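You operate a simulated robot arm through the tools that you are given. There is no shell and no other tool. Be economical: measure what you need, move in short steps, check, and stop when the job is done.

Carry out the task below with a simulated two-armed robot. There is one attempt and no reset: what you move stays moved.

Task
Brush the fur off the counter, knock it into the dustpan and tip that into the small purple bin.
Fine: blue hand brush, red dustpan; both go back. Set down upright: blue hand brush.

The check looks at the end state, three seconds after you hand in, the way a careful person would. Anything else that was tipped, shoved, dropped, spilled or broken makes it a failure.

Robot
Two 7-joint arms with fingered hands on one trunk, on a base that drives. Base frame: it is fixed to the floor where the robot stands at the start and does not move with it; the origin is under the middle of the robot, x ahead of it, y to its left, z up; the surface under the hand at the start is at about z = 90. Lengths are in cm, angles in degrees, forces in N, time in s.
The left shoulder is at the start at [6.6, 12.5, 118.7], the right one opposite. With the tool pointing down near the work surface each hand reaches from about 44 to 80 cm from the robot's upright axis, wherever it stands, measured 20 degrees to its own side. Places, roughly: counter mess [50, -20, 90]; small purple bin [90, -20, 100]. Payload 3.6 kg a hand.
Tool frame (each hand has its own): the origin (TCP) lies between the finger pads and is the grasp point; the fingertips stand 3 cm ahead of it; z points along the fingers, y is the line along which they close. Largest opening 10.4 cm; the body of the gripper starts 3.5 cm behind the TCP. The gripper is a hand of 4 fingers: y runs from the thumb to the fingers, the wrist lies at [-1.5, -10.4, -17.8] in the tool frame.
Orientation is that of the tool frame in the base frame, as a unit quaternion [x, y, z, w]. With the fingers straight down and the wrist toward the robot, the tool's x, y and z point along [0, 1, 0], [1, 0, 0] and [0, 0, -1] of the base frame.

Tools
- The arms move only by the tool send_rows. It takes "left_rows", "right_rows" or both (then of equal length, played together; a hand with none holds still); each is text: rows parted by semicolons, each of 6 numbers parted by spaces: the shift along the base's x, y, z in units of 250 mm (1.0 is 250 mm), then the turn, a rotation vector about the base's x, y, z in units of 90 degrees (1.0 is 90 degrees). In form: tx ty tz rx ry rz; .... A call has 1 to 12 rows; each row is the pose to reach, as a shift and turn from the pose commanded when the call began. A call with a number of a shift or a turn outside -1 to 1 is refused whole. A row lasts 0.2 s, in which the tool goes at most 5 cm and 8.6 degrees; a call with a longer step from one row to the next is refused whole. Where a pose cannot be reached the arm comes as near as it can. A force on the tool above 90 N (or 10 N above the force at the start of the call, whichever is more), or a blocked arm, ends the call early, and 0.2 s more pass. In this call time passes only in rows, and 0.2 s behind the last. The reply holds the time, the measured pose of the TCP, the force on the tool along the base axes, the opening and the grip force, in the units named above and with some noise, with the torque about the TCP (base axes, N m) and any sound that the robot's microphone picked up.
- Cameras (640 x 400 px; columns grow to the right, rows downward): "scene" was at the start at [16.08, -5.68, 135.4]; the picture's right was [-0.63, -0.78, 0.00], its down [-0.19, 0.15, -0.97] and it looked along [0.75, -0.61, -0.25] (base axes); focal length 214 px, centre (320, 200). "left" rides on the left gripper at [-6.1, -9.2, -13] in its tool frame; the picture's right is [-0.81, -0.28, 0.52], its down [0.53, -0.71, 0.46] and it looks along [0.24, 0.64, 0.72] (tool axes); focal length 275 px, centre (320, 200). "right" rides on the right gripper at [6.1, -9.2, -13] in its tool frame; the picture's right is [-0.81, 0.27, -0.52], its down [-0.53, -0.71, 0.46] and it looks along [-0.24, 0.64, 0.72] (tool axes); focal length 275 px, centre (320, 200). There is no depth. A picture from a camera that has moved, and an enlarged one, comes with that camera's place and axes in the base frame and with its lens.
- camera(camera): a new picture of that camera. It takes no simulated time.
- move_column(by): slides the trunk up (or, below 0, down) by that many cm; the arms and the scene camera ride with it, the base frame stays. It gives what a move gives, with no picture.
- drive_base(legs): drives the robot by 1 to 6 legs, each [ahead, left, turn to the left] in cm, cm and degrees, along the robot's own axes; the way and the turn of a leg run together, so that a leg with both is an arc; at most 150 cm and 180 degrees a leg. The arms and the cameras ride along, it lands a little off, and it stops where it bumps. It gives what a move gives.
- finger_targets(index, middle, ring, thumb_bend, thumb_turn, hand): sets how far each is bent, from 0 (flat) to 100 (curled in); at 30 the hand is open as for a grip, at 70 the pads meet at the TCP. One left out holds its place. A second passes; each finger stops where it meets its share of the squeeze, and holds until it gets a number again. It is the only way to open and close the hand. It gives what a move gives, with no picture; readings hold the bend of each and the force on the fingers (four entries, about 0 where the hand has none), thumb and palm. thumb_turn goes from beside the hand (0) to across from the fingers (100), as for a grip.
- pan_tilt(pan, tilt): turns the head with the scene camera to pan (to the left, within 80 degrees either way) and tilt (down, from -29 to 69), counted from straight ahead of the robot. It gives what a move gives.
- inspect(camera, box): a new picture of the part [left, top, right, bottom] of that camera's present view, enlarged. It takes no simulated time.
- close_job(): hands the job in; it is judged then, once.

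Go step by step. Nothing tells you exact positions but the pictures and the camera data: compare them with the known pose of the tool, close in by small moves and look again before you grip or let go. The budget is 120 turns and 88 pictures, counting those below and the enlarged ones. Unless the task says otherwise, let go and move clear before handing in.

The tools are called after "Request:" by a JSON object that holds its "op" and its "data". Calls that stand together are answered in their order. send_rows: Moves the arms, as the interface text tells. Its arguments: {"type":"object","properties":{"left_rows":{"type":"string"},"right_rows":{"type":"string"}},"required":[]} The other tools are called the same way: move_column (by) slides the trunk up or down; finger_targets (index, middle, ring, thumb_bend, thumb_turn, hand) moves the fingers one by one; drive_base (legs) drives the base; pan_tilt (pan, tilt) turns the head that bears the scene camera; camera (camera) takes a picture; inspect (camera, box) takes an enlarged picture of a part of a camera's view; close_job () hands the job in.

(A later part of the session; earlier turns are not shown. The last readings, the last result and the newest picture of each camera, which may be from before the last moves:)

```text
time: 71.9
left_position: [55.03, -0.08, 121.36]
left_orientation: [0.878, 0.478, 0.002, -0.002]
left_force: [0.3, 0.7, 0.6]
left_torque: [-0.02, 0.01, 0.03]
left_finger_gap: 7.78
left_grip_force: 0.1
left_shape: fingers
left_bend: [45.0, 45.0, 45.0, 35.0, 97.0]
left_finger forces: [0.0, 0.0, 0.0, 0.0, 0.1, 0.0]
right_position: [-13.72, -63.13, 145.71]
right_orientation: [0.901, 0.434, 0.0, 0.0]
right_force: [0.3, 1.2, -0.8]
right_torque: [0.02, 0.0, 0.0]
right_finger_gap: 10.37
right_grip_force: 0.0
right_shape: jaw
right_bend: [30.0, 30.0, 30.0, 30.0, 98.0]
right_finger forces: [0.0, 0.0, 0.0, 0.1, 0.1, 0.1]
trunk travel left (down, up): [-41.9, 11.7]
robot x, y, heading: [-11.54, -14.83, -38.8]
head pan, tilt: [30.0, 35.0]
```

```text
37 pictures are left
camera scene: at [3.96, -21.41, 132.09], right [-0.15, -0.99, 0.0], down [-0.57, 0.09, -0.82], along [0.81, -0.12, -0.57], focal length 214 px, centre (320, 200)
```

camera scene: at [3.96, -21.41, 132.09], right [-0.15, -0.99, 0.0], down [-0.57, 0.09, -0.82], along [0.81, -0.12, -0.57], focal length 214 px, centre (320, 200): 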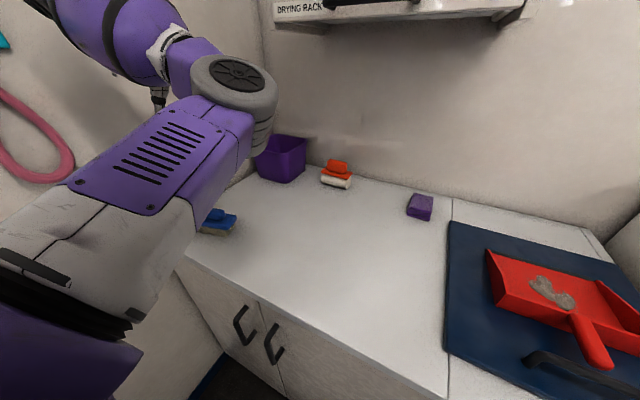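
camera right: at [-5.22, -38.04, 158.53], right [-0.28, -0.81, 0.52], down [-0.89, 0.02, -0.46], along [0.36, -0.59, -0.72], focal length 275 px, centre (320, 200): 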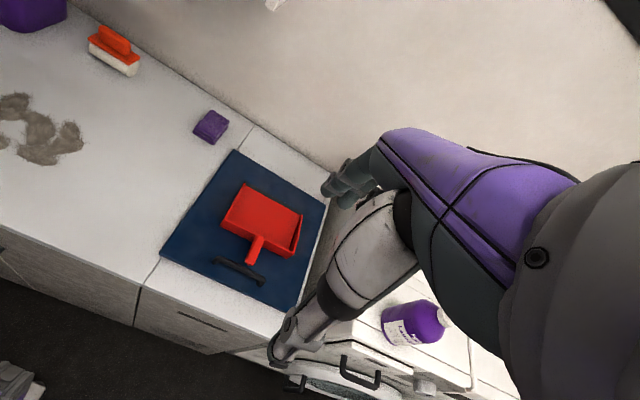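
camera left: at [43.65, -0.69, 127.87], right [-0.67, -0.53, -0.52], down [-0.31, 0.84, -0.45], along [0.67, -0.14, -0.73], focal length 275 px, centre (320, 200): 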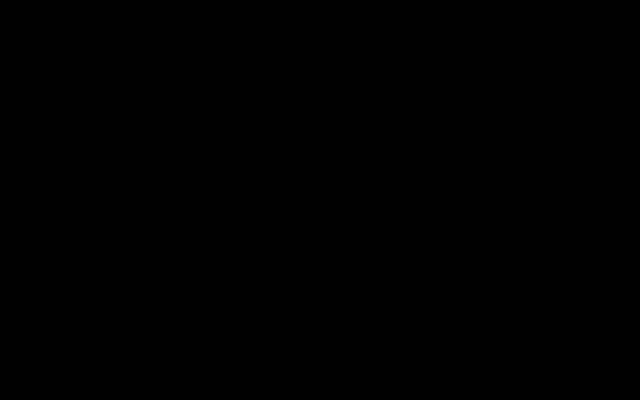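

The brush stands upright at its old place. The drying-rack shelf lies just right of the bin, so tipping is best done with the left hand with its wrist to the left. I'll bring the left hand in a bit and swing the base right toward the pan.

Request:
{"op": "finger_targets", "data": {"hand": "left", "index": 30, "middle": 30, "ring": 30, "thumb_bend": 30}}

Request:
{"op": "send_rows", "data": {"left_rows": "-.08 -.07 .05 0 0 0;-.16 -.14 .1 0 0 0;-.24 -.2 .15 0 0 0;-.32 -.27 .2 0 0 0;-.4 -.33 .25 0 0 0;-.48 -.38 .25 0 0 0"}}

Request:
{"op": "camera", "data": {"camera": "scene"}}

```text
time: 72.9
left_position: [55.16, -0.21, 121.31]
left_orientation: [0.878, 0.478, 0.002, -0.003]
left_force: [-0.1, 0.0, -0.5]
left_torque: [-0.01, -0.04, -0.01]
left_finger_gap: 10.27
left_grip_force: 0.1
left_shape: fingers
left_bend: [30.0, 30.0, 30.0, 30.0, 97.0]
left_finger forces: [0.0, 0.0, 0.1, 0.0, 0.0, 0.1]
right_position: [-13.67, -63.15, 145.54]
right_orientation: [0.901, 0.434, 0.0, 0.0]
right_force: [-0.3, -0.4, 0.7]
right_torque: [0.02, 0.02, 0.0]
right_finger_gap: 10.37
right_grip_force: 0.1
right_shape: jaw
right_bend: [30.0, 30.0, 30.0, 30.0, 98.0]
right_finger forces: [0.0, 0.0, 0.1, 0.0, 0.0, 0.0]
trunk travel left (down, up): [-41.9, 11.7]
robot x, y, heading: [-11.75, -14.87, -38.7]
head pan, tilt: [30.0, 35.0]
```

```text
time: 74.3
left_position: [42.69, -9.93, 127.62]
left_orientation: [0.879, 0.477, 0.001, -0.002]
left_force: [0.8, -1.0, -0.2]
left_torque: [0.02, -0.06, 0.02]
left_finger_gap: 10.3
left_grip_force: 0.1
left_shape: fingers
left_bend: [30.0, 30.0, 30.0, 30.0, 97.0]
left_finger forces: [0.0, 0.0, 0.1, 0.0, 0.0, 0.1]
right_position: [-13.91, -63.14, 145.45]
right_orientation: [0.901, 0.434, -0.001, -0.001]
right_force: [-0.7, 0.7, -0.5]
right_torque: [0.01, 0.0, -0.02]
right_finger_gap: 10.4
right_grip_force: 0.1
right_shape: jaw
right_bend: [30.0, 30.0, 30.0, 30.0, 98.0]
right_finger forces: [0.1, 0.0, 0.1, 0.0, 0.0, 0.1]
trunk travel left (down, up): [-41.9, 11.7]
robot x, y, heading: [-11.95, -14.79, -38.5]
head pan, tilt: [30.0, 35.0]
```

```text
36 pictures are left
camera scene: at [3.96, -21.46, 132.08], right [-0.15, -0.99, 0.0], down [-0.57, 0.09, -0.82], along [0.81, -0.12, -0.57], focal length 214 px, centre (320, 200)
```

scene: 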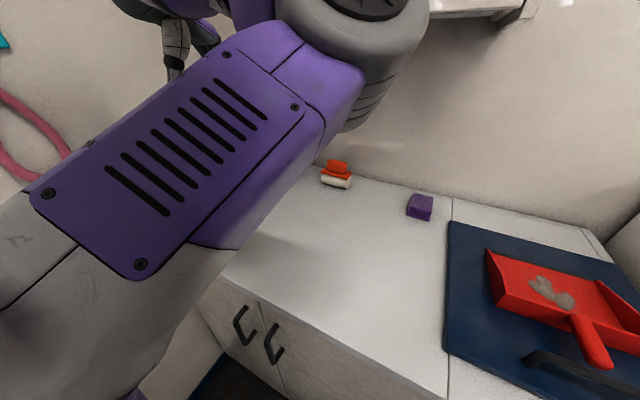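

The elbow clears the shelf, so I'll rotate the base right by 38°.

Request:
{"op": "drive_base", "data": {"legs": [[0, 0, -38]]}}

Request:
{"op": "pan_tilt", "data": {"pan": 30, "tilt": 45}}

Request:
{"op": "camera", "data": {"camera": "scene"}}

```text
time: 76.4
left_position: [34.62, -44.06, 127.64]
left_orientation: [0.986, 0.17, 0.003, -0.002]
left_force: [0.7, 0.0, -0.3]
left_torque: [-0.05, 0.0, 0.02]
left_finger_gap: 10.24
left_grip_force: 0.2
left_shape: fingers
left_bend: [30.0, 30.0, 30.0, 30.0, 97.0]
left_finger forces: [0.0, 0.1, 0.0, 0.0, 0.1, 0.1]
right_position: [-42.8, -51.71, 145.62]
right_orientation: [0.993, 0.12, 0.0, -0.001]
right_force: [-0.9, 0.9, 0.4]
right_torque: [0.0, 0.0, 0.0]
right_finger_gap: 10.36
right_grip_force: 0.0
right_shape: jaw
right_bend: [30.0, 30.0, 30.0, 30.0, 98.0]
right_finger forces: [0.0, 0.1, 0.1, 0.0, 0.0, 0.0]
trunk travel left (down, up): [-41.9, 11.7]
robot x, y, heading: [-11.55, -14.89, -76.2]
head pan, tilt: [30.0, 35.0]
```

```text
time: 77.2
left_position: [34.52, -44.21, 127.69]
left_orientation: [0.986, 0.169, 0.002, -0.002]
left_force: [-0.2, -0.2, 0.3]
left_torque: [0.0, -0.01, 0.01]
left_finger_gap: 10.31
left_grip_force: 0.1
left_shape: fingers
left_bend: [30.0, 30.0, 30.0, 30.0, 97.0]
left_finger forces: [0.0, 0.0, 0.1, 0.0, 0.0, 0.0]
right_position: [-42.89, -51.82, 145.57]
right_orientation: [0.993, 0.12, 0.001, 0.0]
right_force: [-0.3, 0.4, -0.1]
right_torque: [-0.03, -0.01, 0.02]
right_finger_gap: 10.36
right_grip_force: 0.1
right_shape: jaw
right_bend: [30.0, 30.0, 30.0, 30.0, 98.0]
right_finger forces: [0.0, 0.0, 0.1, 0.0, 0.0, 0.0]
trunk travel left (down, up): [-41.9, 11.7]
robot x, y, heading: [-11.23, -14.6, -76.4]
head pan, tilt: [30.0, 45.0]
```

```text
35 pictures are left
camera scene: at [-3.9, -29.07, 130.6], right [-0.72, -0.69, 0.0], down [-0.49, 0.51, -0.71], along [0.49, -0.51, -0.71], focal length 214 px, centre (320, 200)
```

scene: 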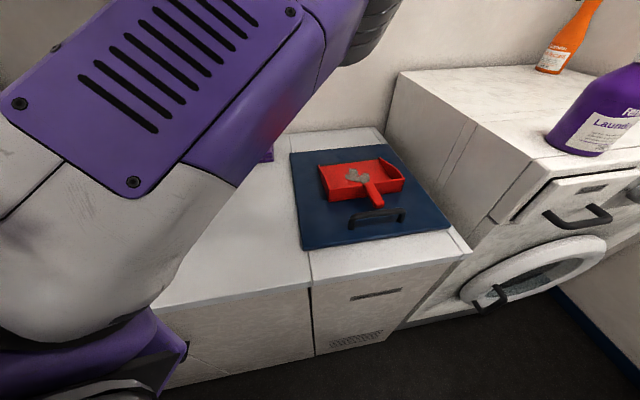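

Pan's handle is at about [12.5, -64.4], with the mouth heading -33.5°. I'll move the left hand above it, turned so that the wrist is on the pan's left.

Request:
{"op": "send_rows", "data": {"left_rows": "-.11 -.1 0 0 0 -.07;-.22 -.2 0 0 0 -.14;-.33 -.3 -.05 0 0 -.21;-.44 -.4 -.1 0 0 -.28;-.55 -.5 -.16 0 0 -.36;-.66 -.6 -.24 0 0 -.44;-.77 -.7 -.32 0 0 -.52;-.88 -.8 -.4 0 0 -.59"}}

Request:
{"op": "camera", "data": {"camera": "scene"}}

Request:
{"op": "camera", "data": {"camera": "left"}}

```text
time: 79.0
left_position: [20.14, -70.06, 118.95]
left_orientation: [0.957, -0.292, 0.002, -0.002]
left_force: [0.2, -0.1, -0.5]
left_torque: [0.03, 0.0, 0.02]
left_finger_gap: 10.34
left_grip_force: 0.2
left_shape: fingers
left_bend: [30.0, 30.0, 30.0, 30.0, 97.0]
left_finger forces: [0.0, 0.0, 0.0, 0.1, 0.1, 0.0]
left hand out of reach, approached as far as the arm can: row 2, 3, 4, 5, 6, 7, 8
right_position: [-43.05, -51.91, 145.54]
right_orientation: [0.993, 0.121, 0.0, -0.001]
right_force: [0.1, 0.1, -0.5]
right_torque: [0.02, 0.01, 0.04]
right_finger_gap: 10.35
right_grip_force: 0.1
right_shape: jaw
right_bend: [30.0, 30.0, 30.0, 30.0, 98.0]
right_finger forces: [0.0, 0.1, 0.2, 0.0, 0.0, 0.0]
trunk travel left (down, up): [-41.9, 11.7]
robot x, y, heading: [-11.28, -14.92, -76.2]
head pan, tilt: [30.0, 45.0]
```

```text
34 pictures are left
camera scene: at [-3.95, -29.28, 130.57], right [-0.72, -0.69, 0.0], down [-0.49, 0.51, -0.71], along [0.49, -0.51, -0.71], focal length 214 px, centre (320, 200)
```

scene: 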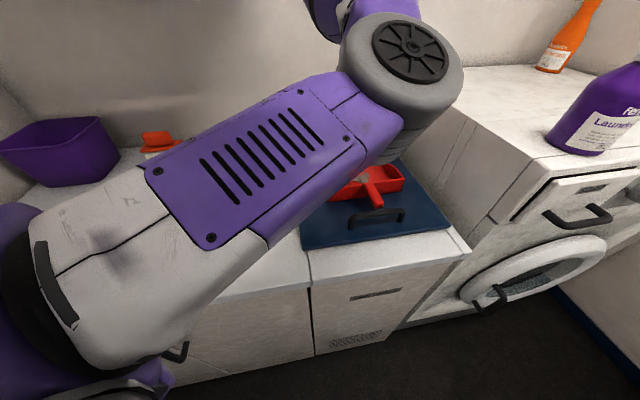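

```text
33 pictures are left
camera left: at [20.08, -59.01, 132.02], right [-0.52, 0.68, -0.52], down [0.84, 0.3, -0.45], along [-0.15, -0.67, -0.73], focal length 275 px, centre (320, 200)
```

left: 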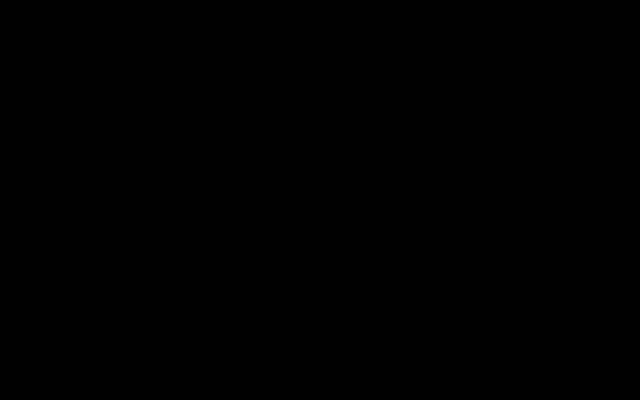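

The flipped elbow limits the reach, so I need open space to straighten and unfold the left arm. I'll look at the free space around me.

Request:
{"op": "pan_tilt", "data": {"pan": -75, "tilt": 20}}

Request:
{"op": "camera", "data": {"camera": "scene"}}

```text
time: 80.8
left_position: [20.4, -69.58, 119.11]
left_orientation: [0.957, -0.29, 0.003, -0.001]
left_force: [0.0, 0.0, 0.4]
left_torque: [0.02, -0.03, -0.02]
left_finger_gap: 10.31
left_grip_force: 0.1
left_shape: fingers
left_bend: [30.0, 30.0, 30.0, 30.0, 97.0]
left_finger forces: [0.1, 0.0, 0.0, 0.1, 0.1, 0.0]
right_position: [-42.89, -51.79, 145.57]
right_orientation: [0.993, 0.121, 0.0, 0.0]
right_force: [0.8, 0.5, -0.1]
right_torque: [0.05, 0.04, 0.02]
right_finger_gap: 10.39
right_grip_force: 0.1
right_shape: jaw
right_bend: [30.0, 30.0, 30.0, 30.0, 98.0]
right_finger forces: [0.0, 0.0, 0.0, 0.0, 0.1, 0.1]
trunk travel left (down, up): [-41.9, 11.7]
robot x, y, heading: [-11.67, -14.28, -75.9]
head pan, tilt: [-75.0, 20.0]
```

```text
32 pictures are left
camera scene: at [-17.69, -27.7, 134.46], right [-0.48, 0.88, 0.0], down [0.3, 0.17, -0.94], along [-0.82, -0.45, -0.34], focal length 214 px, centre (320, 200)
```

scene: 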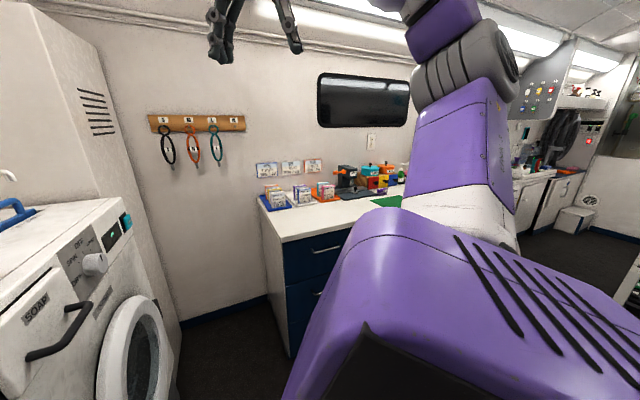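

The aisle behind me is free. I'll back away from the counter to get room.

Request:
{"op": "drive_base", "data": {"legs": [[-31.5, -24.6, 0]]}}

Request:
{"op": "send_rows", "data": {"left_rows": ".1 .1 .03 0 0 .08;.2 .2 .06 0 0 .16;.3 .3 .1 0 0 .24;.4 .4 .12 0 0 .32;.5 .5 .12 0 0 .4;.6 .6 .12 0 0 .48;.7 .7 .12 0 0 .56;.8 .8 .12 0 0 .64;.9 .9 .12 0 0 .72;1 1 .12 0 0 .8"}}

Request:
{"op": "pan_tilt", "data": {"pan": 30, "tilt": 30}}

Request:
{"op": "camera", "data": {"camera": "scene"}}

```text
time: 83.5
left_position: [-11.14, -44.63, 118.98]
left_orientation: [0.957, -0.291, 0.003, 0.0]
left_force: [0.3, -0.6, -0.4]
left_torque: [-0.02, 0.02, 0.04]
left_finger_gap: 10.3
left_grip_force: 0.1
left_shape: fingers
left_bend: [30.0, 30.0, 30.0, 30.0, 97.0]
left_finger forces: [0.0, 0.1, 0.0, 0.0, 0.0, 0.1]
right_position: [-74.31, -26.36, 145.64]
right_orientation: [0.993, 0.117, -0.001, 0.0]
right_force: [0.3, 0.1, -0.2]
right_torque: [-0.01, 0.0, 0.01]
right_finger_gap: 10.39
right_grip_force: 0.1
right_shape: jaw
right_bend: [30.0, 30.0, 30.0, 30.0, 98.0]
right_finger forces: [0.0, 0.1, 0.0, 0.0, 0.1, 0.1]
trunk travel left (down, up): [-41.9, 11.7]
robot x, y, heading: [-42.77, 10.18, -76.7]
head pan, tilt: [-75.0, 20.0]
```

```text
time: 85.7
left_position: [13.86, -19.52, 122.06]
left_orientation: [0.945, 0.328, 0.003, -0.002]
left_force: [-0.6, -0.1, -0.3]
left_torque: [-0.03, -0.01, -0.02]
left_finger_gap: 10.31
left_grip_force: 0.0
left_shape: fingers
left_bend: [30.0, 30.0, 30.0, 30.0, 97.0]
left_finger forces: [0.0, 0.0, 0.1, 0.0, 0.0, 0.0]
right_position: [-74.25, -26.41, 145.64]
right_orientation: [0.993, 0.117, -0.001, 0.0]
right_force: [-0.4, -0.8, 0.2]
right_torque: [-0.04, 0.01, 0.02]
right_finger_gap: 10.38
right_grip_force: 0.1
right_shape: jaw
right_bend: [30.0, 30.0, 30.0, 30.0, 98.0]
right_finger forces: [0.1, 0.1, 0.0, 0.0, 0.0, 0.1]
trunk travel left (down, up): [-41.9, 11.7]
robot x, y, heading: [-42.55, 10.43, -76.6]
head pan, tilt: [-75.0, 20.0]
```

```text
time: 87.5
left_position: [13.85, -19.72, 122.14]
left_orientation: [0.946, 0.326, 0.003, -0.003]
left_force: [-0.3, 0.2, 0.6]
left_torque: [0.0, 0.02, 0.01]
left_finger_gap: 10.33
left_grip_force: 0.0
left_shape: fingers
left_bend: [30.0, 30.0, 30.0, 30.0, 97.0]
left_finger forces: [0.1, 0.0, 0.0, 0.0, 0.0, 0.0]
right_position: [-74.26, -26.41, 145.68]
right_orientation: [0.993, 0.117, 0.0, 0.0]
right_force: [0.1, 0.6, 0.1]
right_torque: [-0.04, -0.01, 0.02]
right_finger_gap: 10.34
right_grip_force: 0.0
right_shape: jaw
right_bend: [30.0, 30.0, 30.0, 30.0, 98.0]
right_finger forces: [0.0, 0.0, 0.0, 0.1, 0.0, 0.0]
trunk travel left (down, up): [-41.9, 11.7]
robot x, y, heading: [-43.17, 10.55, -76.3]
head pan, tilt: [30.0, 30.0]
```

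```text
31 pictures are left
camera scene: at [-34.63, -4.55, 132.86], right [-0.73, -0.69, 0.0], down [-0.34, 0.36, -0.87], along [0.6, -0.63, -0.5], focal length 214 px, centre (320, 200)
```

scene: 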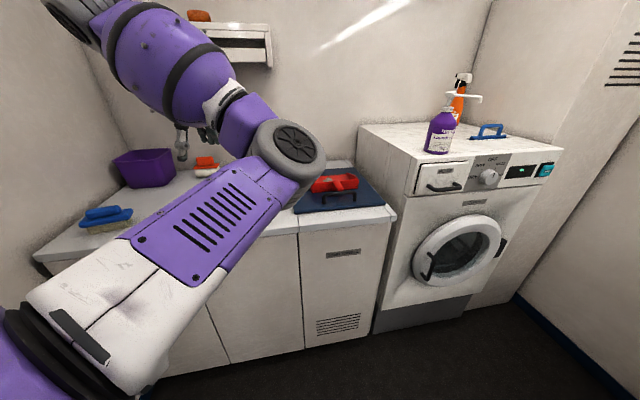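

The pan with fur and the brush stand fine. I'll extend the arm outward to nearly straight, then check the elbow.

Request:
{"op": "send_rows", "data": {"left_rows": ".13 -.02 .04 0 0 .05;.26 -.04 .08 0 0 .1;.39 -.06 .12 0 0 .15;.52 -.08 .16 0 0 .2;.65 -.08 .2 0 0 .22;.78 -.04 .2 0 0 .22;.9 0 .2 0 0 .22;.98 .1 .2 0 0 .22;.98 .2 .2 0 0 .22"}}

Request:
{"op": "camera", "data": {"camera": "scene"}}

```text
time: 89.5
left_position: [37.63, -13.6, 126.65]
left_orientation: [0.875, 0.484, 0.002, -0.003]
left_force: [0.7, 0.4, 0.7]
left_torque: [0.01, 0.02, 0.05]
left_finger_gap: 10.31
left_grip_force: 0.1
left_shape: fingers
left_bend: [30.0, 30.0, 30.0, 30.0, 98.0]
left_finger forces: [0.0, 0.1, 0.1, 0.0, 0.0, 0.0]
left hand out of reach, approached as far as the arm can: row 7, 8, 9
right_position: [-74.28, -26.31, 145.75]
right_orientation: [0.993, 0.118, 0.0, 0.001]
right_force: [0.5, -0.1, 0.4]
right_torque: [-0.02, 0.01, 0.0]
right_finger_gap: 10.38
right_grip_force: 0.1
right_shape: jaw
right_bend: [30.0, 30.0, 30.0, 30.0, 98.0]
right_finger forces: [0.1, 0.1, 0.0, 0.0, 0.0, 0.0]
trunk travel left (down, up): [-41.9, 11.7]
robot x, y, heading: [-42.93, 10.82, -76.8]
head pan, tilt: [30.0, 30.0]
```

```text
30 pictures are left
camera scene: at [-34.63, -4.38, 132.88], right [-0.72, -0.69, 0.0], down [-0.34, 0.36, -0.87], along [0.6, -0.63, -0.5], focal length 214 px, centre (320, 200)
```

scene: 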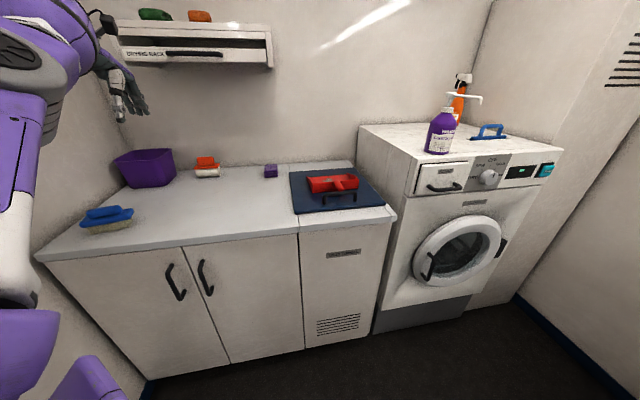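

The arm is straight now. I'll retract while turning the hand to the right so the elbow goes outward.

Request:
{"op": "send_rows", "data": {"left_rows": "-.06 -.06 .03 0 0 -.07;-.12 -.12 .06 0 0 -.15;-.2 -.18 .1 0 0 -.22;-.3 -.24 .14 0 0 -.3;-.4 -.3 .18 0 0 -.38;-.5 -.36 .22 0 0 -.46;-.6 -.42 .26 0 0 -.54;-.7 -.48 .3 0 0 -.6;-.8 -.54 .34 0 0 -.66"}}

Request:
{"op": "camera", "data": {"camera": "scene"}}

```text
time: 91.5
left_position: [17.46, -27.36, 135.35]
left_orientation: [1.0, -0.013, 0.003, -0.001]
left_force: [-0.6, -0.6, 0.4]
left_torque: [-0.02, 0.01, 0.03]
left_finger_gap: 10.33
left_grip_force: 0.0
left_shape: fingers
left_bend: [30.0, 30.0, 30.0, 30.0, 98.0]
left_finger forces: [0.0, 0.0, 0.0, 0.0, 0.0, 0.0]
right_position: [-74.4, -26.29, 145.62]
right_orientation: [0.993, 0.117, 0.001, 0.0]
right_force: [0.6, 0.7, 0.2]
right_torque: [0.04, 0.03, -0.03]
right_finger_gap: 10.39
right_grip_force: 0.0
right_shape: jaw
right_bend: [30.0, 30.0, 30.0, 30.0, 98.0]
right_finger forces: [0.0, 0.0, 0.1, 0.1, 0.1, 0.1]
trunk travel left (down, up): [-41.9, 11.7]
robot x, y, heading: [-42.75, 10.11, -76.7]
head pan, tilt: [30.0, 30.0]
```

```text
29 pictures are left
camera scene: at [-34.69, -4.55, 132.86], right [-0.72, -0.69, 0.0], down [-0.34, 0.36, -0.87], along [0.6, -0.63, -0.5], focal length 214 px, centre (320, 200)
```

scene: 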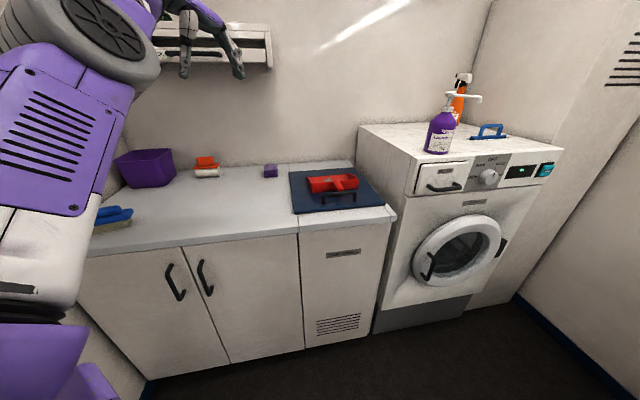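

The elbow now stays outside and the hand is right of it. I'll continue inward.

Request:
{"op": "send_rows", "data": {"left_rows": "-.12 -.05 0 0 0 -.04;-.24 -.1 0 0 0 -.08;-.36 -.15 0 0 0 -.12;-.48 -.2 0 0 0 -.16;-.6 -.25 0 0 0 -.2;-.72 -.3 0 0 0 -.24;-.84 -.35 0 0 0 -.28;-.96 -.4 0 0 0 -.32"}}

Request:
{"op": "camera", "data": {"camera": "scene"}}

Request:
{"op": "camera", "data": {"camera": "left"}}

```text
time: 93.3
left_position: [-6.78, -37.42, 135.43]
left_orientation: [0.965, -0.261, 0.003, -0.001]
left_force: [-1.1, 0.5, -0.7]
left_torque: [-0.03, 0.02, -0.03]
left_finger_gap: 10.31
left_grip_force: 0.0
left_shape: fingers
left_bend: [30.0, 30.0, 30.0, 30.0, 98.0]
left_finger forces: [0.0, 0.0, 0.1, 0.0, 0.0, 0.0]
right_position: [-74.48, -26.34, 145.57]
right_orientation: [0.993, 0.117, 0.0, 0.0]
right_force: [-0.4, 0.5, 0.1]
right_torque: [0.0, 0.0, -0.03]
right_finger_gap: 10.39
right_grip_force: 0.0
right_shape: jaw
right_bend: [30.0, 30.0, 30.0, 30.0, 98.0]
right_finger forces: [0.0, 0.0, 0.0, 0.0, 0.0, 0.0]
trunk travel left (down, up): [-41.9, 11.7]
robot x, y, heading: [-42.88, 10.33, -76.4]
head pan, tilt: [30.0, 30.0]
```

```text
28 pictures are left
camera scene: at [-34.71, -4.57, 132.86], right [-0.72, -0.69, 0.0], down [-0.34, 0.36, -0.87], along [0.6, -0.63, -0.5], focal length 214 px, centre (320, 200)
```

scene: 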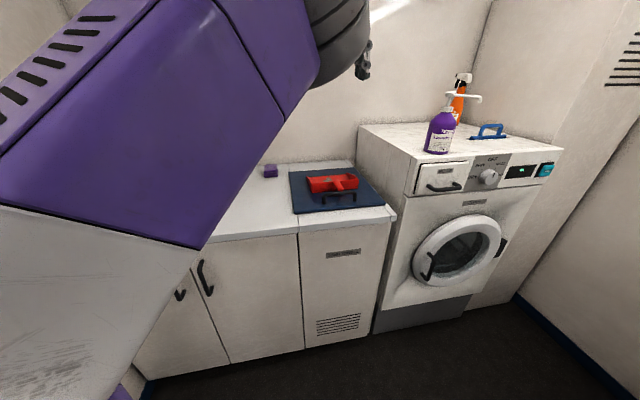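

```text
27 pictures are left
camera left: at [-7.47, -26.48, 148.47], right [-0.56, 0.65, -0.52], down [0.82, 0.35, -0.45], along [-0.11, -0.68, -0.73], focal length 275 px, centre (320, 200)
```

left: 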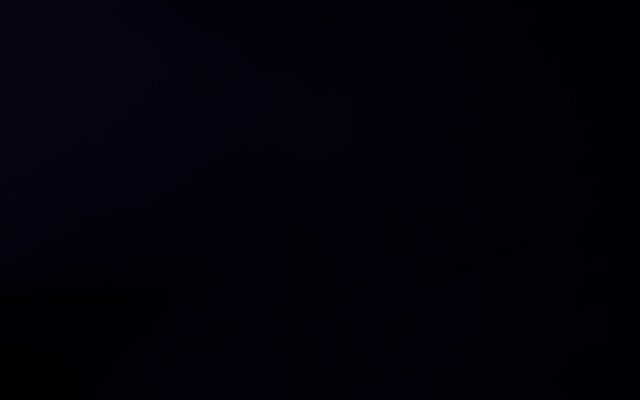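

The elbow is still folded over. I'll try returning the left hand to its exact starting pose relative to the robot.

Request:
{"op": "send_rows", "data": {"left_rows": "-.12 .02 .06 0 0 .07;-.24 .04 .12 0 0 .14;-.36 .07 .18 0 0 .21;-.48 .1 .24 0 0 .28;-.6 .13 .3 0 0 .35;-.72 .16 .36 0 0 .42;-.84 .19 .36 0 0 .486;-.96 .21 .36 0 0 .486"}}

Request:
{"op": "send_rows", "data": {"left_rows": "-.15 .02 0 0 0 0;-.3 .03 0 0 0 0"}}

Request:
{"op": "pan_tilt", "data": {"pan": 40, "tilt": 10}}

Request:
{"op": "camera", "data": {"camera": "scene"}}

```text
time: 95.2
left_position: [-29.09, -36.73, 149.07]
left_orientation: [0.993, 0.117, 0.002, -0.004]
left_force: [0.5, -0.6, 0.5]
left_torque: [-0.01, 0.0, -0.05]
left_finger_gap: 10.35
left_grip_force: 0.1
left_shape: fingers
left_bend: [30.0, 30.0, 30.0, 30.0, 98.0]
left_finger forces: [0.0, 0.0, 0.0, 0.1, 0.0, 0.1]
left hand out of reach, approached as far as the arm can: row 2, 3, 4, 5, 6, 7, 8
right_position: [-74.3, -26.19, 145.62]
right_orientation: [0.993, 0.118, 0.0, 0.001]
right_force: [-0.3, 0.2, 0.1]
right_torque: [0.03, 0.03, 0.0]
right_finger_gap: 10.39
right_grip_force: 0.1
right_shape: jaw
right_bend: [30.0, 30.0, 30.0, 30.0, 98.0]
right_finger forces: [0.0, 0.0, 0.0, 0.0, 0.0, 0.1]
trunk travel left (down, up): [-41.9, 11.7]
robot x, y, heading: [-42.64, 10.74, -76.4]
head pan, tilt: [30.0, 30.0]
```

```text
time: 95.8
left_position: [-35.64, -36.12, 148.24]
left_orientation: [0.992, 0.122, -0.01, -0.007]
left_force: [-0.4, -0.4, -0.4]
left_torque: [-0.01, 0.01, 0.02]
left_finger_gap: 10.32
left_grip_force: 0.0
left_shape: fingers
left_bend: [30.0, 30.0, 30.0, 30.0, 98.0]
left_finger forces: [0.0, 0.1, 0.1, 0.0, 0.0, 0.1]
left hand out of reach, approached as far as the arm can: row 2
right_position: [-74.31, -26.33, 145.52]
right_orientation: [0.993, 0.117, 0.0, 0.0]
right_force: [-0.8, -0.2, -0.1]
right_torque: [-0.02, -0.04, -0.01]
right_finger_gap: 10.39
right_grip_force: 0.1
right_shape: jaw
right_bend: [30.0, 30.0, 30.0, 30.0, 98.0]
right_finger forces: [0.0, 0.0, 0.0, 0.1, 0.1, 0.0]
trunk travel left (down, up): [-41.9, 11.7]
robot x, y, heading: [-43.25, 10.64, -76.5]
head pan, tilt: [30.0, 30.0]
```

```text
time: 96.6
left_position: [-36.15, -35.83, 148.56]
left_orientation: [0.993, 0.119, 0.0, -0.001]
left_force: [-0.1, -0.9, -0.2]
left_torque: [0.0, 0.03, -0.02]
left_finger_gap: 10.32
left_grip_force: 0.0
left_shape: fingers
left_bend: [30.0, 30.0, 30.0, 30.0, 98.0]
left_finger forces: [0.0, 0.0, 0.0, 0.1, 0.0, 0.1]
right_position: [-74.27, -26.37, 145.57]
right_orientation: [0.993, 0.117, -0.001, 0.0]
right_force: [-0.2, 0.4, -0.5]
right_torque: [0.01, 0.02, 0.01]
right_finger_gap: 10.38
right_grip_force: 0.1
right_shape: jaw
right_bend: [30.0, 30.0, 30.0, 30.0, 98.0]
right_finger forces: [0.0, 0.0, 0.0, 0.0, 0.0, 0.1]
trunk travel left (down, up): [-41.9, 11.7]
robot x, y, heading: [-42.66, 10.29, -76.5]
head pan, tilt: [40.0, 10.0]
```

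```text
26 pictures are left
camera scene: at [-33.85, -3.85, 137.15], right [-0.64, -0.77, 0.0], down [-0.05, 0.04, -1.0], along [0.76, -0.64, -0.06], focal length 214 px, centre (320, 200)
```

scene: 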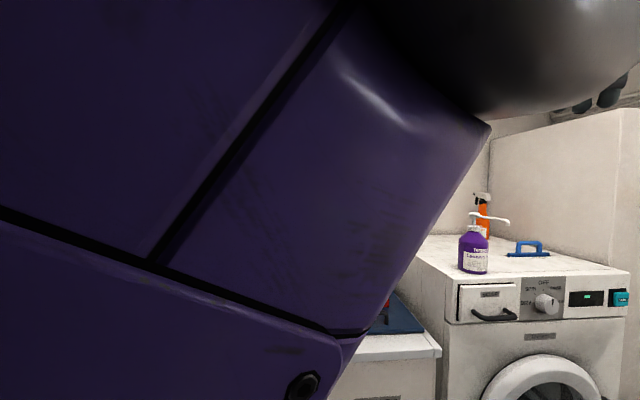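

I'll stretch the arm straight toward the robot's right front. Then I'll pull it in so that the elbow should fall to the left.

Request:
{"op": "send_rows", "data": {"left_rows": "-.03 -.1 -.08 0 0 0;-.06 -.22 -.16 0 0 0;-.1 -.34 -.24 0 0 0;-.14 -.46 -.32 0 0 0;-.18 -.58 -.4 0 0 0;-.22 -.7 -.5 0 0 0;-.28 -.84 -.6 0 0 0;-.34 -.98 -.7 0 0 0"}}

Request:
{"op": "send_rows", "data": {"left_rows": "-.06 -.14 -.05 0 0 0;-.12 -.28 -.1 0 0 0;-.2 -.4 -.15 0 0 0;-.28 -.4 -.2 0 0 0;-.36 -.4 -.25 0 0 0"}}

Request:
{"op": "pan_tilt", "data": {"pan": 0, "tilt": 30}}

Request:
{"op": "camera", "data": {"camera": "scene"}}

```text
time: 98.4
left_position: [-40.92, -51.79, 126.15]
left_orientation: [0.993, 0.117, 0.003, -0.002]
left_force: [-1.3, 0.0, -1.1]
left_torque: [0.03, -0.02, -0.02]
left_finger_gap: 10.33
left_grip_force: 0.0
left_shape: fingers
left_bend: [30.0, 30.0, 30.0, 30.0, 98.0]
left_finger forces: [0.1, 0.0, 0.0, 0.0, 0.0, 0.1]
left hand out of reach, approached as far as the arm can: row 2, 3, 4, 5, 6, 7, 8
right_position: [-74.3, -26.75, 145.61]
right_orientation: [0.993, 0.118, -0.001, -0.001]
right_force: [0.5, -0.4, 0.0]
right_torque: [0.05, -0.01, 0.01]
right_finger_gap: 10.39
right_grip_force: 0.0
right_shape: jaw
right_bend: [30.0, 30.0, 30.0, 30.0, 98.0]
right_finger forces: [0.0, 0.0, 0.0, 0.0, 0.1, 0.0]
trunk travel left (down, up): [-41.9, 11.7]
robot x, y, heading: [-42.88, 10.59, -76.5]
head pan, tilt: [40.0, 10.0]
```

```text
time: 99.6
left_position: [-47.72, -51.92, 117.85]
left_orientation: [0.993, 0.119, 0.001, 0.0]
left_force: [0.0, 0.5, -0.3]
left_torque: [-0.04, -0.03, -0.03]
left_finger_gap: 10.29
left_grip_force: 0.2
left_shape: fingers
left_bend: [30.0, 30.0, 30.0, 30.0, 97.0]
left_finger forces: [0.0, 0.0, 0.1, 0.0, 0.1, 0.0]
left hand out of reach, approached as far as the arm can: row 1, 2, 3, 4, 5
right_position: [-74.53, -26.37, 145.49]
right_orientation: [0.993, 0.117, 0.002, 0.0]
right_force: [-0.4, 0.1, 0.6]
right_torque: [0.02, -0.03, 0.01]
right_finger_gap: 10.37
right_grip_force: 0.0
right_shape: jaw
right_bend: [30.0, 30.0, 30.0, 30.0, 98.0]
right_finger forces: [0.0, 0.1, 0.1, 0.0, 0.0, 0.0]
trunk travel left (down, up): [-41.9, 11.7]
robot x, y, heading: [-42.79, 10.45, -76.3]
head pan, tilt: [40.0, 10.0]
```

```text
time: 100.7
left_position: [-47.57, -51.91, 117.93]
left_orientation: [0.993, 0.118, 0.002, 0.0]
left_force: [0.6, 0.2, 0.4]
left_torque: [-0.01, 0.0, 0.0]
left_finger_gap: 10.31
left_grip_force: 0.1
left_shape: fingers
left_bend: [30.0, 30.0, 30.0, 30.0, 97.0]
left_finger forces: [0.1, 0.0, 0.0, 0.0, 0.0, 0.0]
right_position: [-74.41, -26.41, 145.52]
right_orientation: [0.993, 0.118, 0.001, 0.0]
right_force: [-0.3, -0.2, 0.2]
right_torque: [0.0, 0.03, -0.02]
right_finger_gap: 10.4
right_grip_force: 0.0
right_shape: jaw
right_bend: [30.0, 30.0, 30.0, 30.0, 98.0]
right_finger forces: [0.0, 0.0, 0.0, 0.1, 0.0, 0.0]
trunk travel left (down, up): [-41.9, 11.7]
robot x, y, heading: [-42.48, 10.35, -76.5]
head pan, tilt: [0.0, 30.0]
```

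```text
25 pictures are left
camera scene: at [-38.73, -6.78, 132.86], right [-0.97, -0.23, 0.0], down [-0.12, 0.49, -0.87], along [0.2, -0.84, -0.5], focal length 214 px, centre (320, 200)
```

scene: 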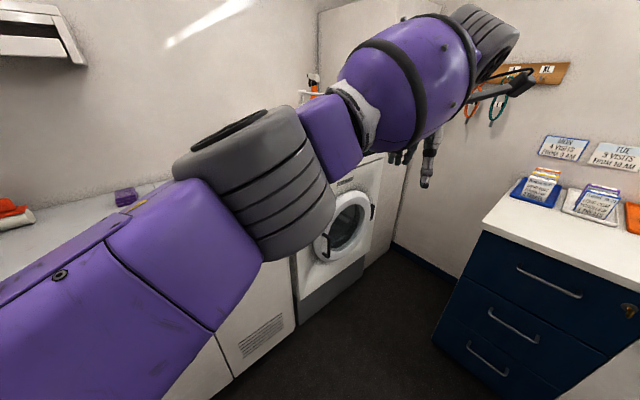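

The elbow is left of the hand now. I'll pull in gently with the hand turned right, as needed for the pan grip.

Request:
{"op": "send_rows", "data": {"left_rows": "0 .08 0 0 0 -.08;0 .16 0 0 0 -.16;0 .24 0 0 0 -.24;.02 .3 0 0 0 -.32;.06 .34 0 0 0 -.4;.1 .38 0 0 0 -.48;.16 .4 0 0 0 -.52;.24 .4 0 0 0 -.52"}}

Request:
{"op": "camera", "data": {"camera": "scene"}}

```text
time: 102.5
left_position: [-41.04, -41.74, 117.88]
left_orientation: [0.958, -0.288, 0.003, -0.001]
left_force: [0.6, -1.0, -0.6]
left_torque: [0.01, -0.02, 0.01]
left_finger_gap: 10.34
left_grip_force: 0.1
left_shape: fingers
left_bend: [30.0, 30.0, 30.0, 30.0, 97.0]
left_finger forces: [0.0, 0.0, 0.0, 0.0, 0.0, 0.0]
right_position: [-74.28, -26.34, 145.67]
right_orientation: [0.993, 0.117, 0.0, 0.0]
right_force: [0.7, 0.0, 0.1]
right_torque: [0.02, 0.02, 0.04]
right_finger_gap: 10.38
right_grip_force: 0.1
right_shape: jaw
right_bend: [30.0, 30.0, 30.0, 30.0, 98.0]
right_finger forces: [0.1, 0.0, 0.0, 0.0, 0.0, 0.0]
trunk travel left (down, up): [-41.9, 11.7]
robot x, y, heading: [-42.92, 10.22, -76.5]
head pan, tilt: [0.0, 30.0]
```

```text
24 pictures are left
camera scene: at [-38.68, -6.78, 132.86], right [-0.97, -0.23, 0.0], down [-0.12, 0.49, -0.87], along [0.2, -0.84, -0.5], focal length 214 px, centre (320, 200)
```

scene: 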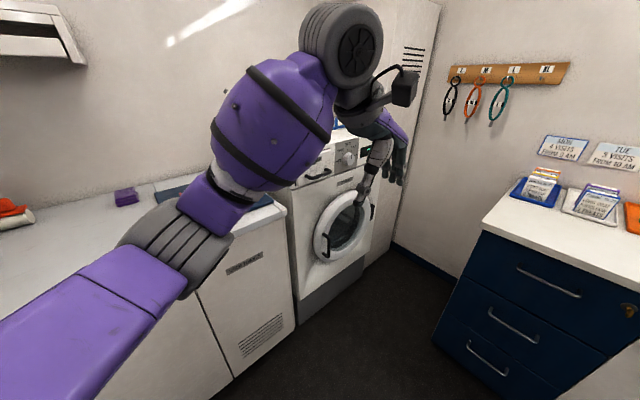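

Unfolded: the elbow is out left, and the hand's yaw matches the pan. I'll shift the hand left here in free space, then drive back to the counter.

Request:
{"op": "send_rows", "data": {"left_rows": ".12 0 0 0 0 0;.24 0 0 0 0 0;.36 .02 0 0 0 0;.48 .04 0 0 0 0;.6 .05 0 0 0 0;.72 .06 0 0 0 0;.84 .07 0 0 0 0"}}

Request:
{"op": "drive_base", "data": {"legs": [[31.5, 24.6, 0]]}}

Request:
{"op": "camera", "data": {"camera": "left"}}

Request:
{"op": "pan_tilt", "data": {"pan": 25, "tilt": 40}}

Request:
{"op": "camera", "data": {"camera": "scene"}}

```text
time: 104.0
left_position: [-20.1, -40.33, 117.77]
left_orientation: [0.958, -0.287, 0.003, -0.001]
left_force: [-0.2, 0.1, 0.0]
left_torque: [-0.02, 0.01, -0.01]
left_finger_gap: 10.3
left_grip_force: 0.1
left_shape: fingers
left_bend: [30.0, 30.0, 30.0, 30.0, 97.0]
left_finger forces: [0.0, 0.0, 0.0, 0.0, 0.1, 0.1]
right_position: [-74.35, -26.39, 145.53]
right_orientation: [0.993, 0.117, 0.0, 0.0]
right_force: [0.7, 0.3, 0.4]
right_torque: [0.01, 0.03, -0.01]
right_finger_gap: 10.39
right_grip_force: 0.0
right_shape: jaw
right_bend: [30.0, 30.0, 30.0, 30.0, 98.0]
right_finger forces: [0.0, 0.0, 0.0, 0.0, 0.0, 0.0]
trunk travel left (down, up): [-41.9, 11.7]
robot x, y, heading: [-43.18, 10.41, -76.6]
head pan, tilt: [0.0, 30.0]
```

```text
time: 106.8
left_position: [11.06, -65.73, 117.72]
left_orientation: [0.958, -0.288, 0.002, 0.0]
left_force: [-0.3, -0.1, 0.0]
left_torque: [-0.05, -0.01, 0.02]
left_finger_gap: 10.33
left_grip_force: 0.0
left_shape: fingers
left_bend: [30.0, 30.0, 30.0, 30.0, 97.0]
left_finger forces: [0.0, 0.1, 0.1, 0.0, 0.1, 0.0]
right_position: [-43.15, -51.63, 145.63]
right_orientation: [0.993, 0.116, 0.0, 0.0]
right_force: [-0.3, 0.5, -1.2]
right_torque: [0.01, 0.02, -0.02]
right_finger_gap: 10.37
right_grip_force: 0.0
right_shape: jaw
right_bend: [30.0, 30.0, 30.0, 30.0, 98.0]
right_finger forces: [0.0, 0.1, 0.0, 0.0, 0.0, 0.0]
trunk travel left (down, up): [-41.9, 11.7]
robot x, y, heading: [-11.49, -15.0, -76.6]
head pan, tilt: [0.0, 30.0]
```

```text
23 pictures are left
camera left: at [10.85, -54.73, 130.85], right [-0.52, 0.68, -0.52], down [0.84, 0.3, -0.45], along [-0.15, -0.67, -0.73], focal length 275 px, centre (320, 200)
```

left: 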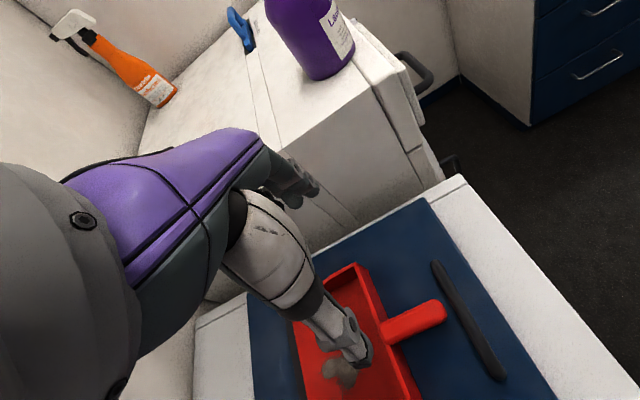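

```text
time: 107.7
left_position: [10.98, -65.63, 117.74]
left_orientation: [0.957, -0.289, 0.002, -0.001]
left_force: [-0.4, -0.4, -0.2]
left_torque: [0.0, 0.03, 0.0]
left_finger_gap: 10.32
left_grip_force: 0.0
left_shape: fingers
left_bend: [30.0, 30.0, 30.0, 30.0, 97.0]
left_finger forces: [0.0, 0.0, 0.0, 0.0, 0.0, 0.1]
right_position: [-43.1, -51.6, 145.69]
right_orientation: [0.993, 0.115, 0.0, 0.0]
right_force: [-0.7, 0.7, -0.5]
right_torque: [-0.02, 0.01, 0.0]
right_finger_gap: 10.4
right_grip_force: 0.1
right_shape: jaw
right_bend: [30.0, 30.0, 30.0, 30.0, 98.0]
right_finger forces: [0.0, 0.0, 0.1, 0.0, 0.0, 0.0]
trunk travel left (down, up): [-41.9, 11.7]
robot x, y, heading: [-11.62, -14.97, -76.7]
head pan, tilt: [25.0, 40.0]
```

```text
22 pictures are left
camera scene: at [-4.28, -30.02, 131.33], right [-0.78, -0.62, 0.0], down [-0.4, 0.5, -0.77], along [0.48, -0.6, -0.64], focal length 214 px, centre (320, 200)
```

scene: 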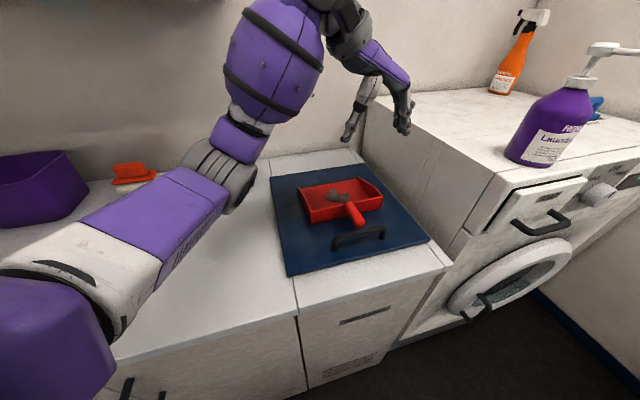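

Left camera confirms the handle centre at about [12.1, -64.3] with axis -33.7°. I'll tilt the hand 20° and lower it above the handle.

Request:
{"op": "send_rows", "data": {"left_rows": ".02 .03 -.1 -.041 -.062 0;.04 .054 -.2 -.082 -.124 0;.04 .054 -.3 -.123 -.185 0;.04 .054 -.4 -.123 -.185 0;.04 .054 -.5 -.123 -.185 0"}}

Request:
{"op": "camera", "data": {"camera": "left"}}

Request:
{"op": "inspect", "data": {"camera": "scene", "box": [250, 120, 450, 260]}}

```text
time: 108.9
left_position: [11.9, -64.41, 105.12]
left_orientation: [0.942, -0.284, 0.17, 0.049]
left_force: [-0.4, -0.1, 0.4]
left_torque: [0.04, 0.0, 0.0]
left_finger_gap: 10.32
left_grip_force: 0.1
left_shape: fingers
left_bend: [30.0, 30.0, 30.0, 30.0, 97.0]
left_finger forces: [0.0, 0.0, 0.0, 0.0, 0.1, 0.0]
right_position: [-43.11, -51.78, 145.64]
right_orientation: [0.993, 0.116, -0.001, 0.0]
right_force: [-0.3, 0.4, 0.6]
right_torque: [0.03, 0.0, -0.02]
right_finger_gap: 10.37
right_grip_force: 0.0
right_shape: jaw
right_bend: [30.0, 30.0, 30.0, 30.0, 98.0]
right_finger forces: [0.0, 0.1, 0.1, 0.1, 0.1, 0.0]
trunk travel left (down, up): [-41.9, 11.7]
robot x, y, heading: [-11.61, -14.62, -76.5]
head pan, tilt: [25.0, 40.0]
```

```text
21 pictures are left
camera left: at [8.41, -51.08, 115.33], right [-0.33, 0.55, -0.77], down [0.94, 0.23, -0.24], along [0.05, -0.8, -0.6], focal length 275 px, centre (320, 200)
```

left: 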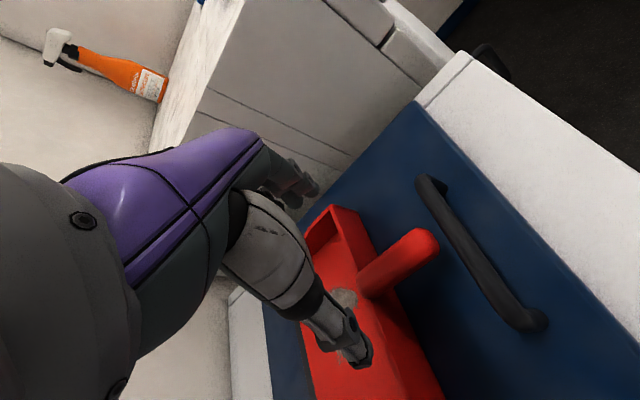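

```text
2.86 times, centred on (350, 190) of scene
camera zoom: at [-4.25, -30.01, 131.32], right [-0.78, -0.62, 0.0], down [-0.4, 0.5, -0.77], along [0.48, -0.6, -0.64], focal length 613 px, centre (234, 229)
```

zoom: 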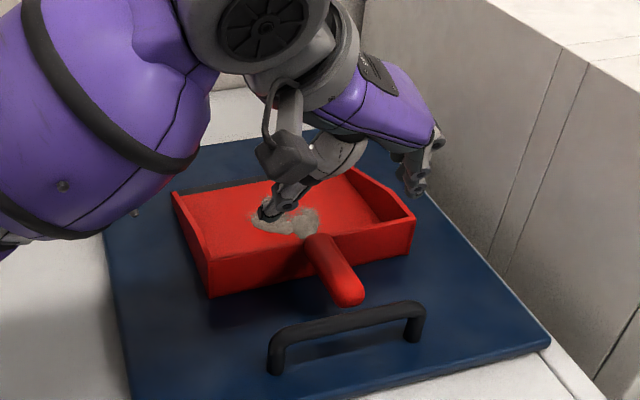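

Tilt is right and the thumb will land left of the handle, behind the pan's back wall. I'll lower.

Request:
{"op": "send_rows", "data": {"left_rows": "-.006 .004 -.12 0 0 0;-.012 .008 -.24 0 0 0;-.012 .008 -.33 0 0 0;-.012 .008 -.38 0 0 0;-.012 .008 -.4 0 0 0"}}

Request:
{"op": "inspect", "data": {"camera": "scene", "box": [250, 120, 450, 260]}}

Request:
{"op": "inspect", "data": {"camera": "left", "box": [220, 140, 540, 360]}}

```text
time: 110.1
left_position: [11.76, -64.1, 95.17]
left_orientation: [0.943, -0.284, 0.169, 0.049]
left_force: [0.0, -1.0, 0.0]
left_torque: [0.02, -0.02, 0.02]
left_finger_gap: 10.29
left_grip_force: 0.0
left_shape: fingers
left_bend: [30.0, 30.0, 30.0, 30.0, 97.0]
left_finger forces: [0.1, 0.0, 0.0, 0.1, 0.1, 0.1]
right_position: [-43.21, -51.76, 145.68]
right_orientation: [0.993, 0.116, -0.001, 0.0]
right_force: [-0.3, 0.4, -0.2]
right_torque: [0.0, -0.01, 0.02]
right_finger_gap: 10.39
right_grip_force: 0.1
right_shape: jaw
right_bend: [30.0, 30.0, 30.0, 30.0, 98.0]
right_finger forces: [0.1, 0.0, 0.0, 0.1, 0.0, 0.0]
trunk travel left (down, up): [-41.9, 11.7]
robot x, y, heading: [-11.75, -14.69, -76.5]
head pan, tilt: [25.0, 40.0]
```

```text
2.86 times, centred on (350, 190) of scene
camera zoom: at [-4.26, -30.02, 131.32], right [-0.78, -0.62, 0.0], down [-0.4, 0.5, -0.77], along [0.48, -0.6, -0.64], focal length 613 px, centre (234, 229)
```

zoom: 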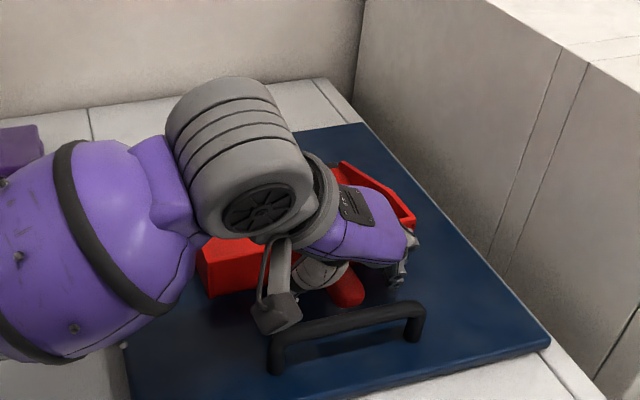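

```text
1.82 times, centred on (380, 250) of left
camera zoom: at [8.23, -50.85, 105.37], right [-0.33, 0.55, -0.77], down [0.94, 0.23, -0.24], along [0.05, -0.8, -0.6], focal length 500 px, centre (211, 109)
```

zoom: 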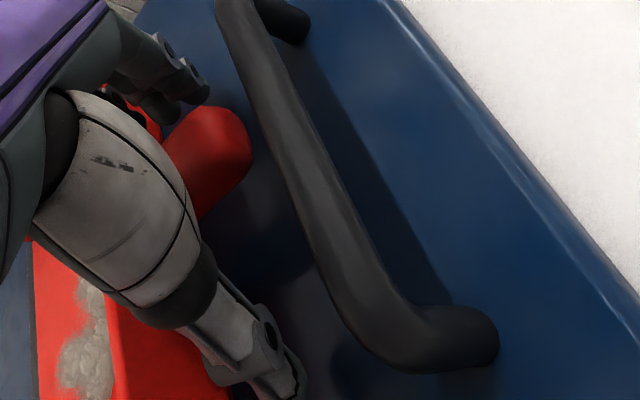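

The handle lies between thumb and fingers with no contact. I'll close.

Request:
{"op": "finger_targets", "data": {"hand": "left", "index": 58, "middle": 58, "ring": 58, "thumb_bend": 58}}

Request:
{"op": "finger_targets", "data": {"hand": "left", "index": 85, "middle": 85, "ring": 85, "thumb_bend": 85}}

Request:
{"op": "inspect", "data": {"camera": "left", "box": [220, 140, 540, 360]}}

```text
time: 111.1
left_position: [11.85, -64.14, 95.37]
left_orientation: [0.943, -0.284, 0.169, 0.049]
left_force: [0.5, -0.3, 0.4]
left_torque: [-0.04, -0.02, 0.0]
left_finger_gap: 3.43
left_grip_force: 0.2
left_shape: fingers
left_bend: [57.0, 57.0, 57.0, 57.0, 97.0]
left_finger forces: [0.0, 0.0, 0.1, 0.1, 0.0, 0.0]
right_position: [-43.13, -51.7, 145.6]
right_orientation: [0.993, 0.115, 0.0, 0.0]
right_force: [0.4, 0.3, -0.5]
right_torque: [-0.01, 0.0, 0.02]
right_finger_gap: 10.36
right_grip_force: 0.0
right_shape: jaw
right_bend: [30.0, 30.0, 30.0, 30.0, 98.0]
right_finger forces: [0.0, 0.0, 0.0, 0.0, 0.0, 0.0]
trunk travel left (down, up): [-41.9, 11.7]
robot x, y, heading: [-11.87, -15.1, -76.4]
head pan, tilt: [25.0, 40.0]
```

```text
time: 112.1
left_position: [11.62, -64.09, 95.14]
left_orientation: [0.943, -0.284, 0.168, 0.048]
left_force: [0.5, -0.5, -1.4]
left_torque: [0.02, 0.16, 0.03]
left_finger_gap: 0.0
left_grip_force: 5.3
left_shape: fingers
left_bend: [80.0, 85.0, 83.0, 78.0, 95.0]
left_finger forces: [0.0, 0.1, 5.6, 0.1, 0.0, 4.6]
right_position: [-43.06, -51.64, 145.51]
right_orientation: [0.993, 0.116, 0.0, 0.0]
right_force: [0.1, -0.1, -0.5]
right_torque: [0.01, -0.01, 0.03]
right_finger_gap: 10.35
right_grip_force: 0.0
right_shape: jaw
right_bend: [30.0, 30.0, 30.0, 30.0, 98.0]
right_finger forces: [0.1, 0.2, 0.0, 0.1, 0.0, 0.0]
trunk travel left (down, up): [-41.9, 11.7]
robot x, y, heading: [-11.61, -14.58, -76.8]
head pan, tilt: [25.0, 40.0]
```

```text
1.82 times, centred on (380, 250) of left
camera zoom: at [8.23, -50.85, 105.39], right [-0.33, 0.55, -0.77], down [0.94, 0.23, -0.24], along [0.05, -0.8, -0.6], focal length 500 px, centre (211, 109)
```

zoom: 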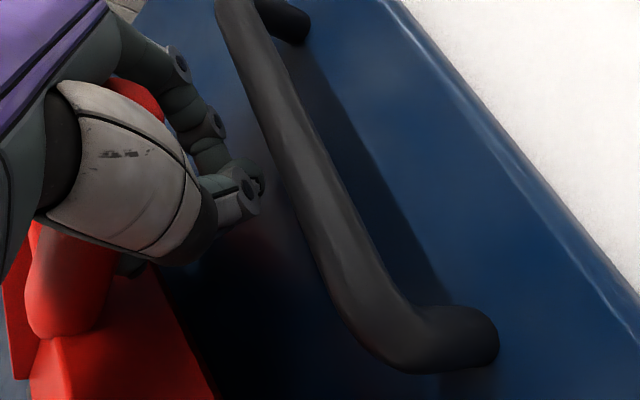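

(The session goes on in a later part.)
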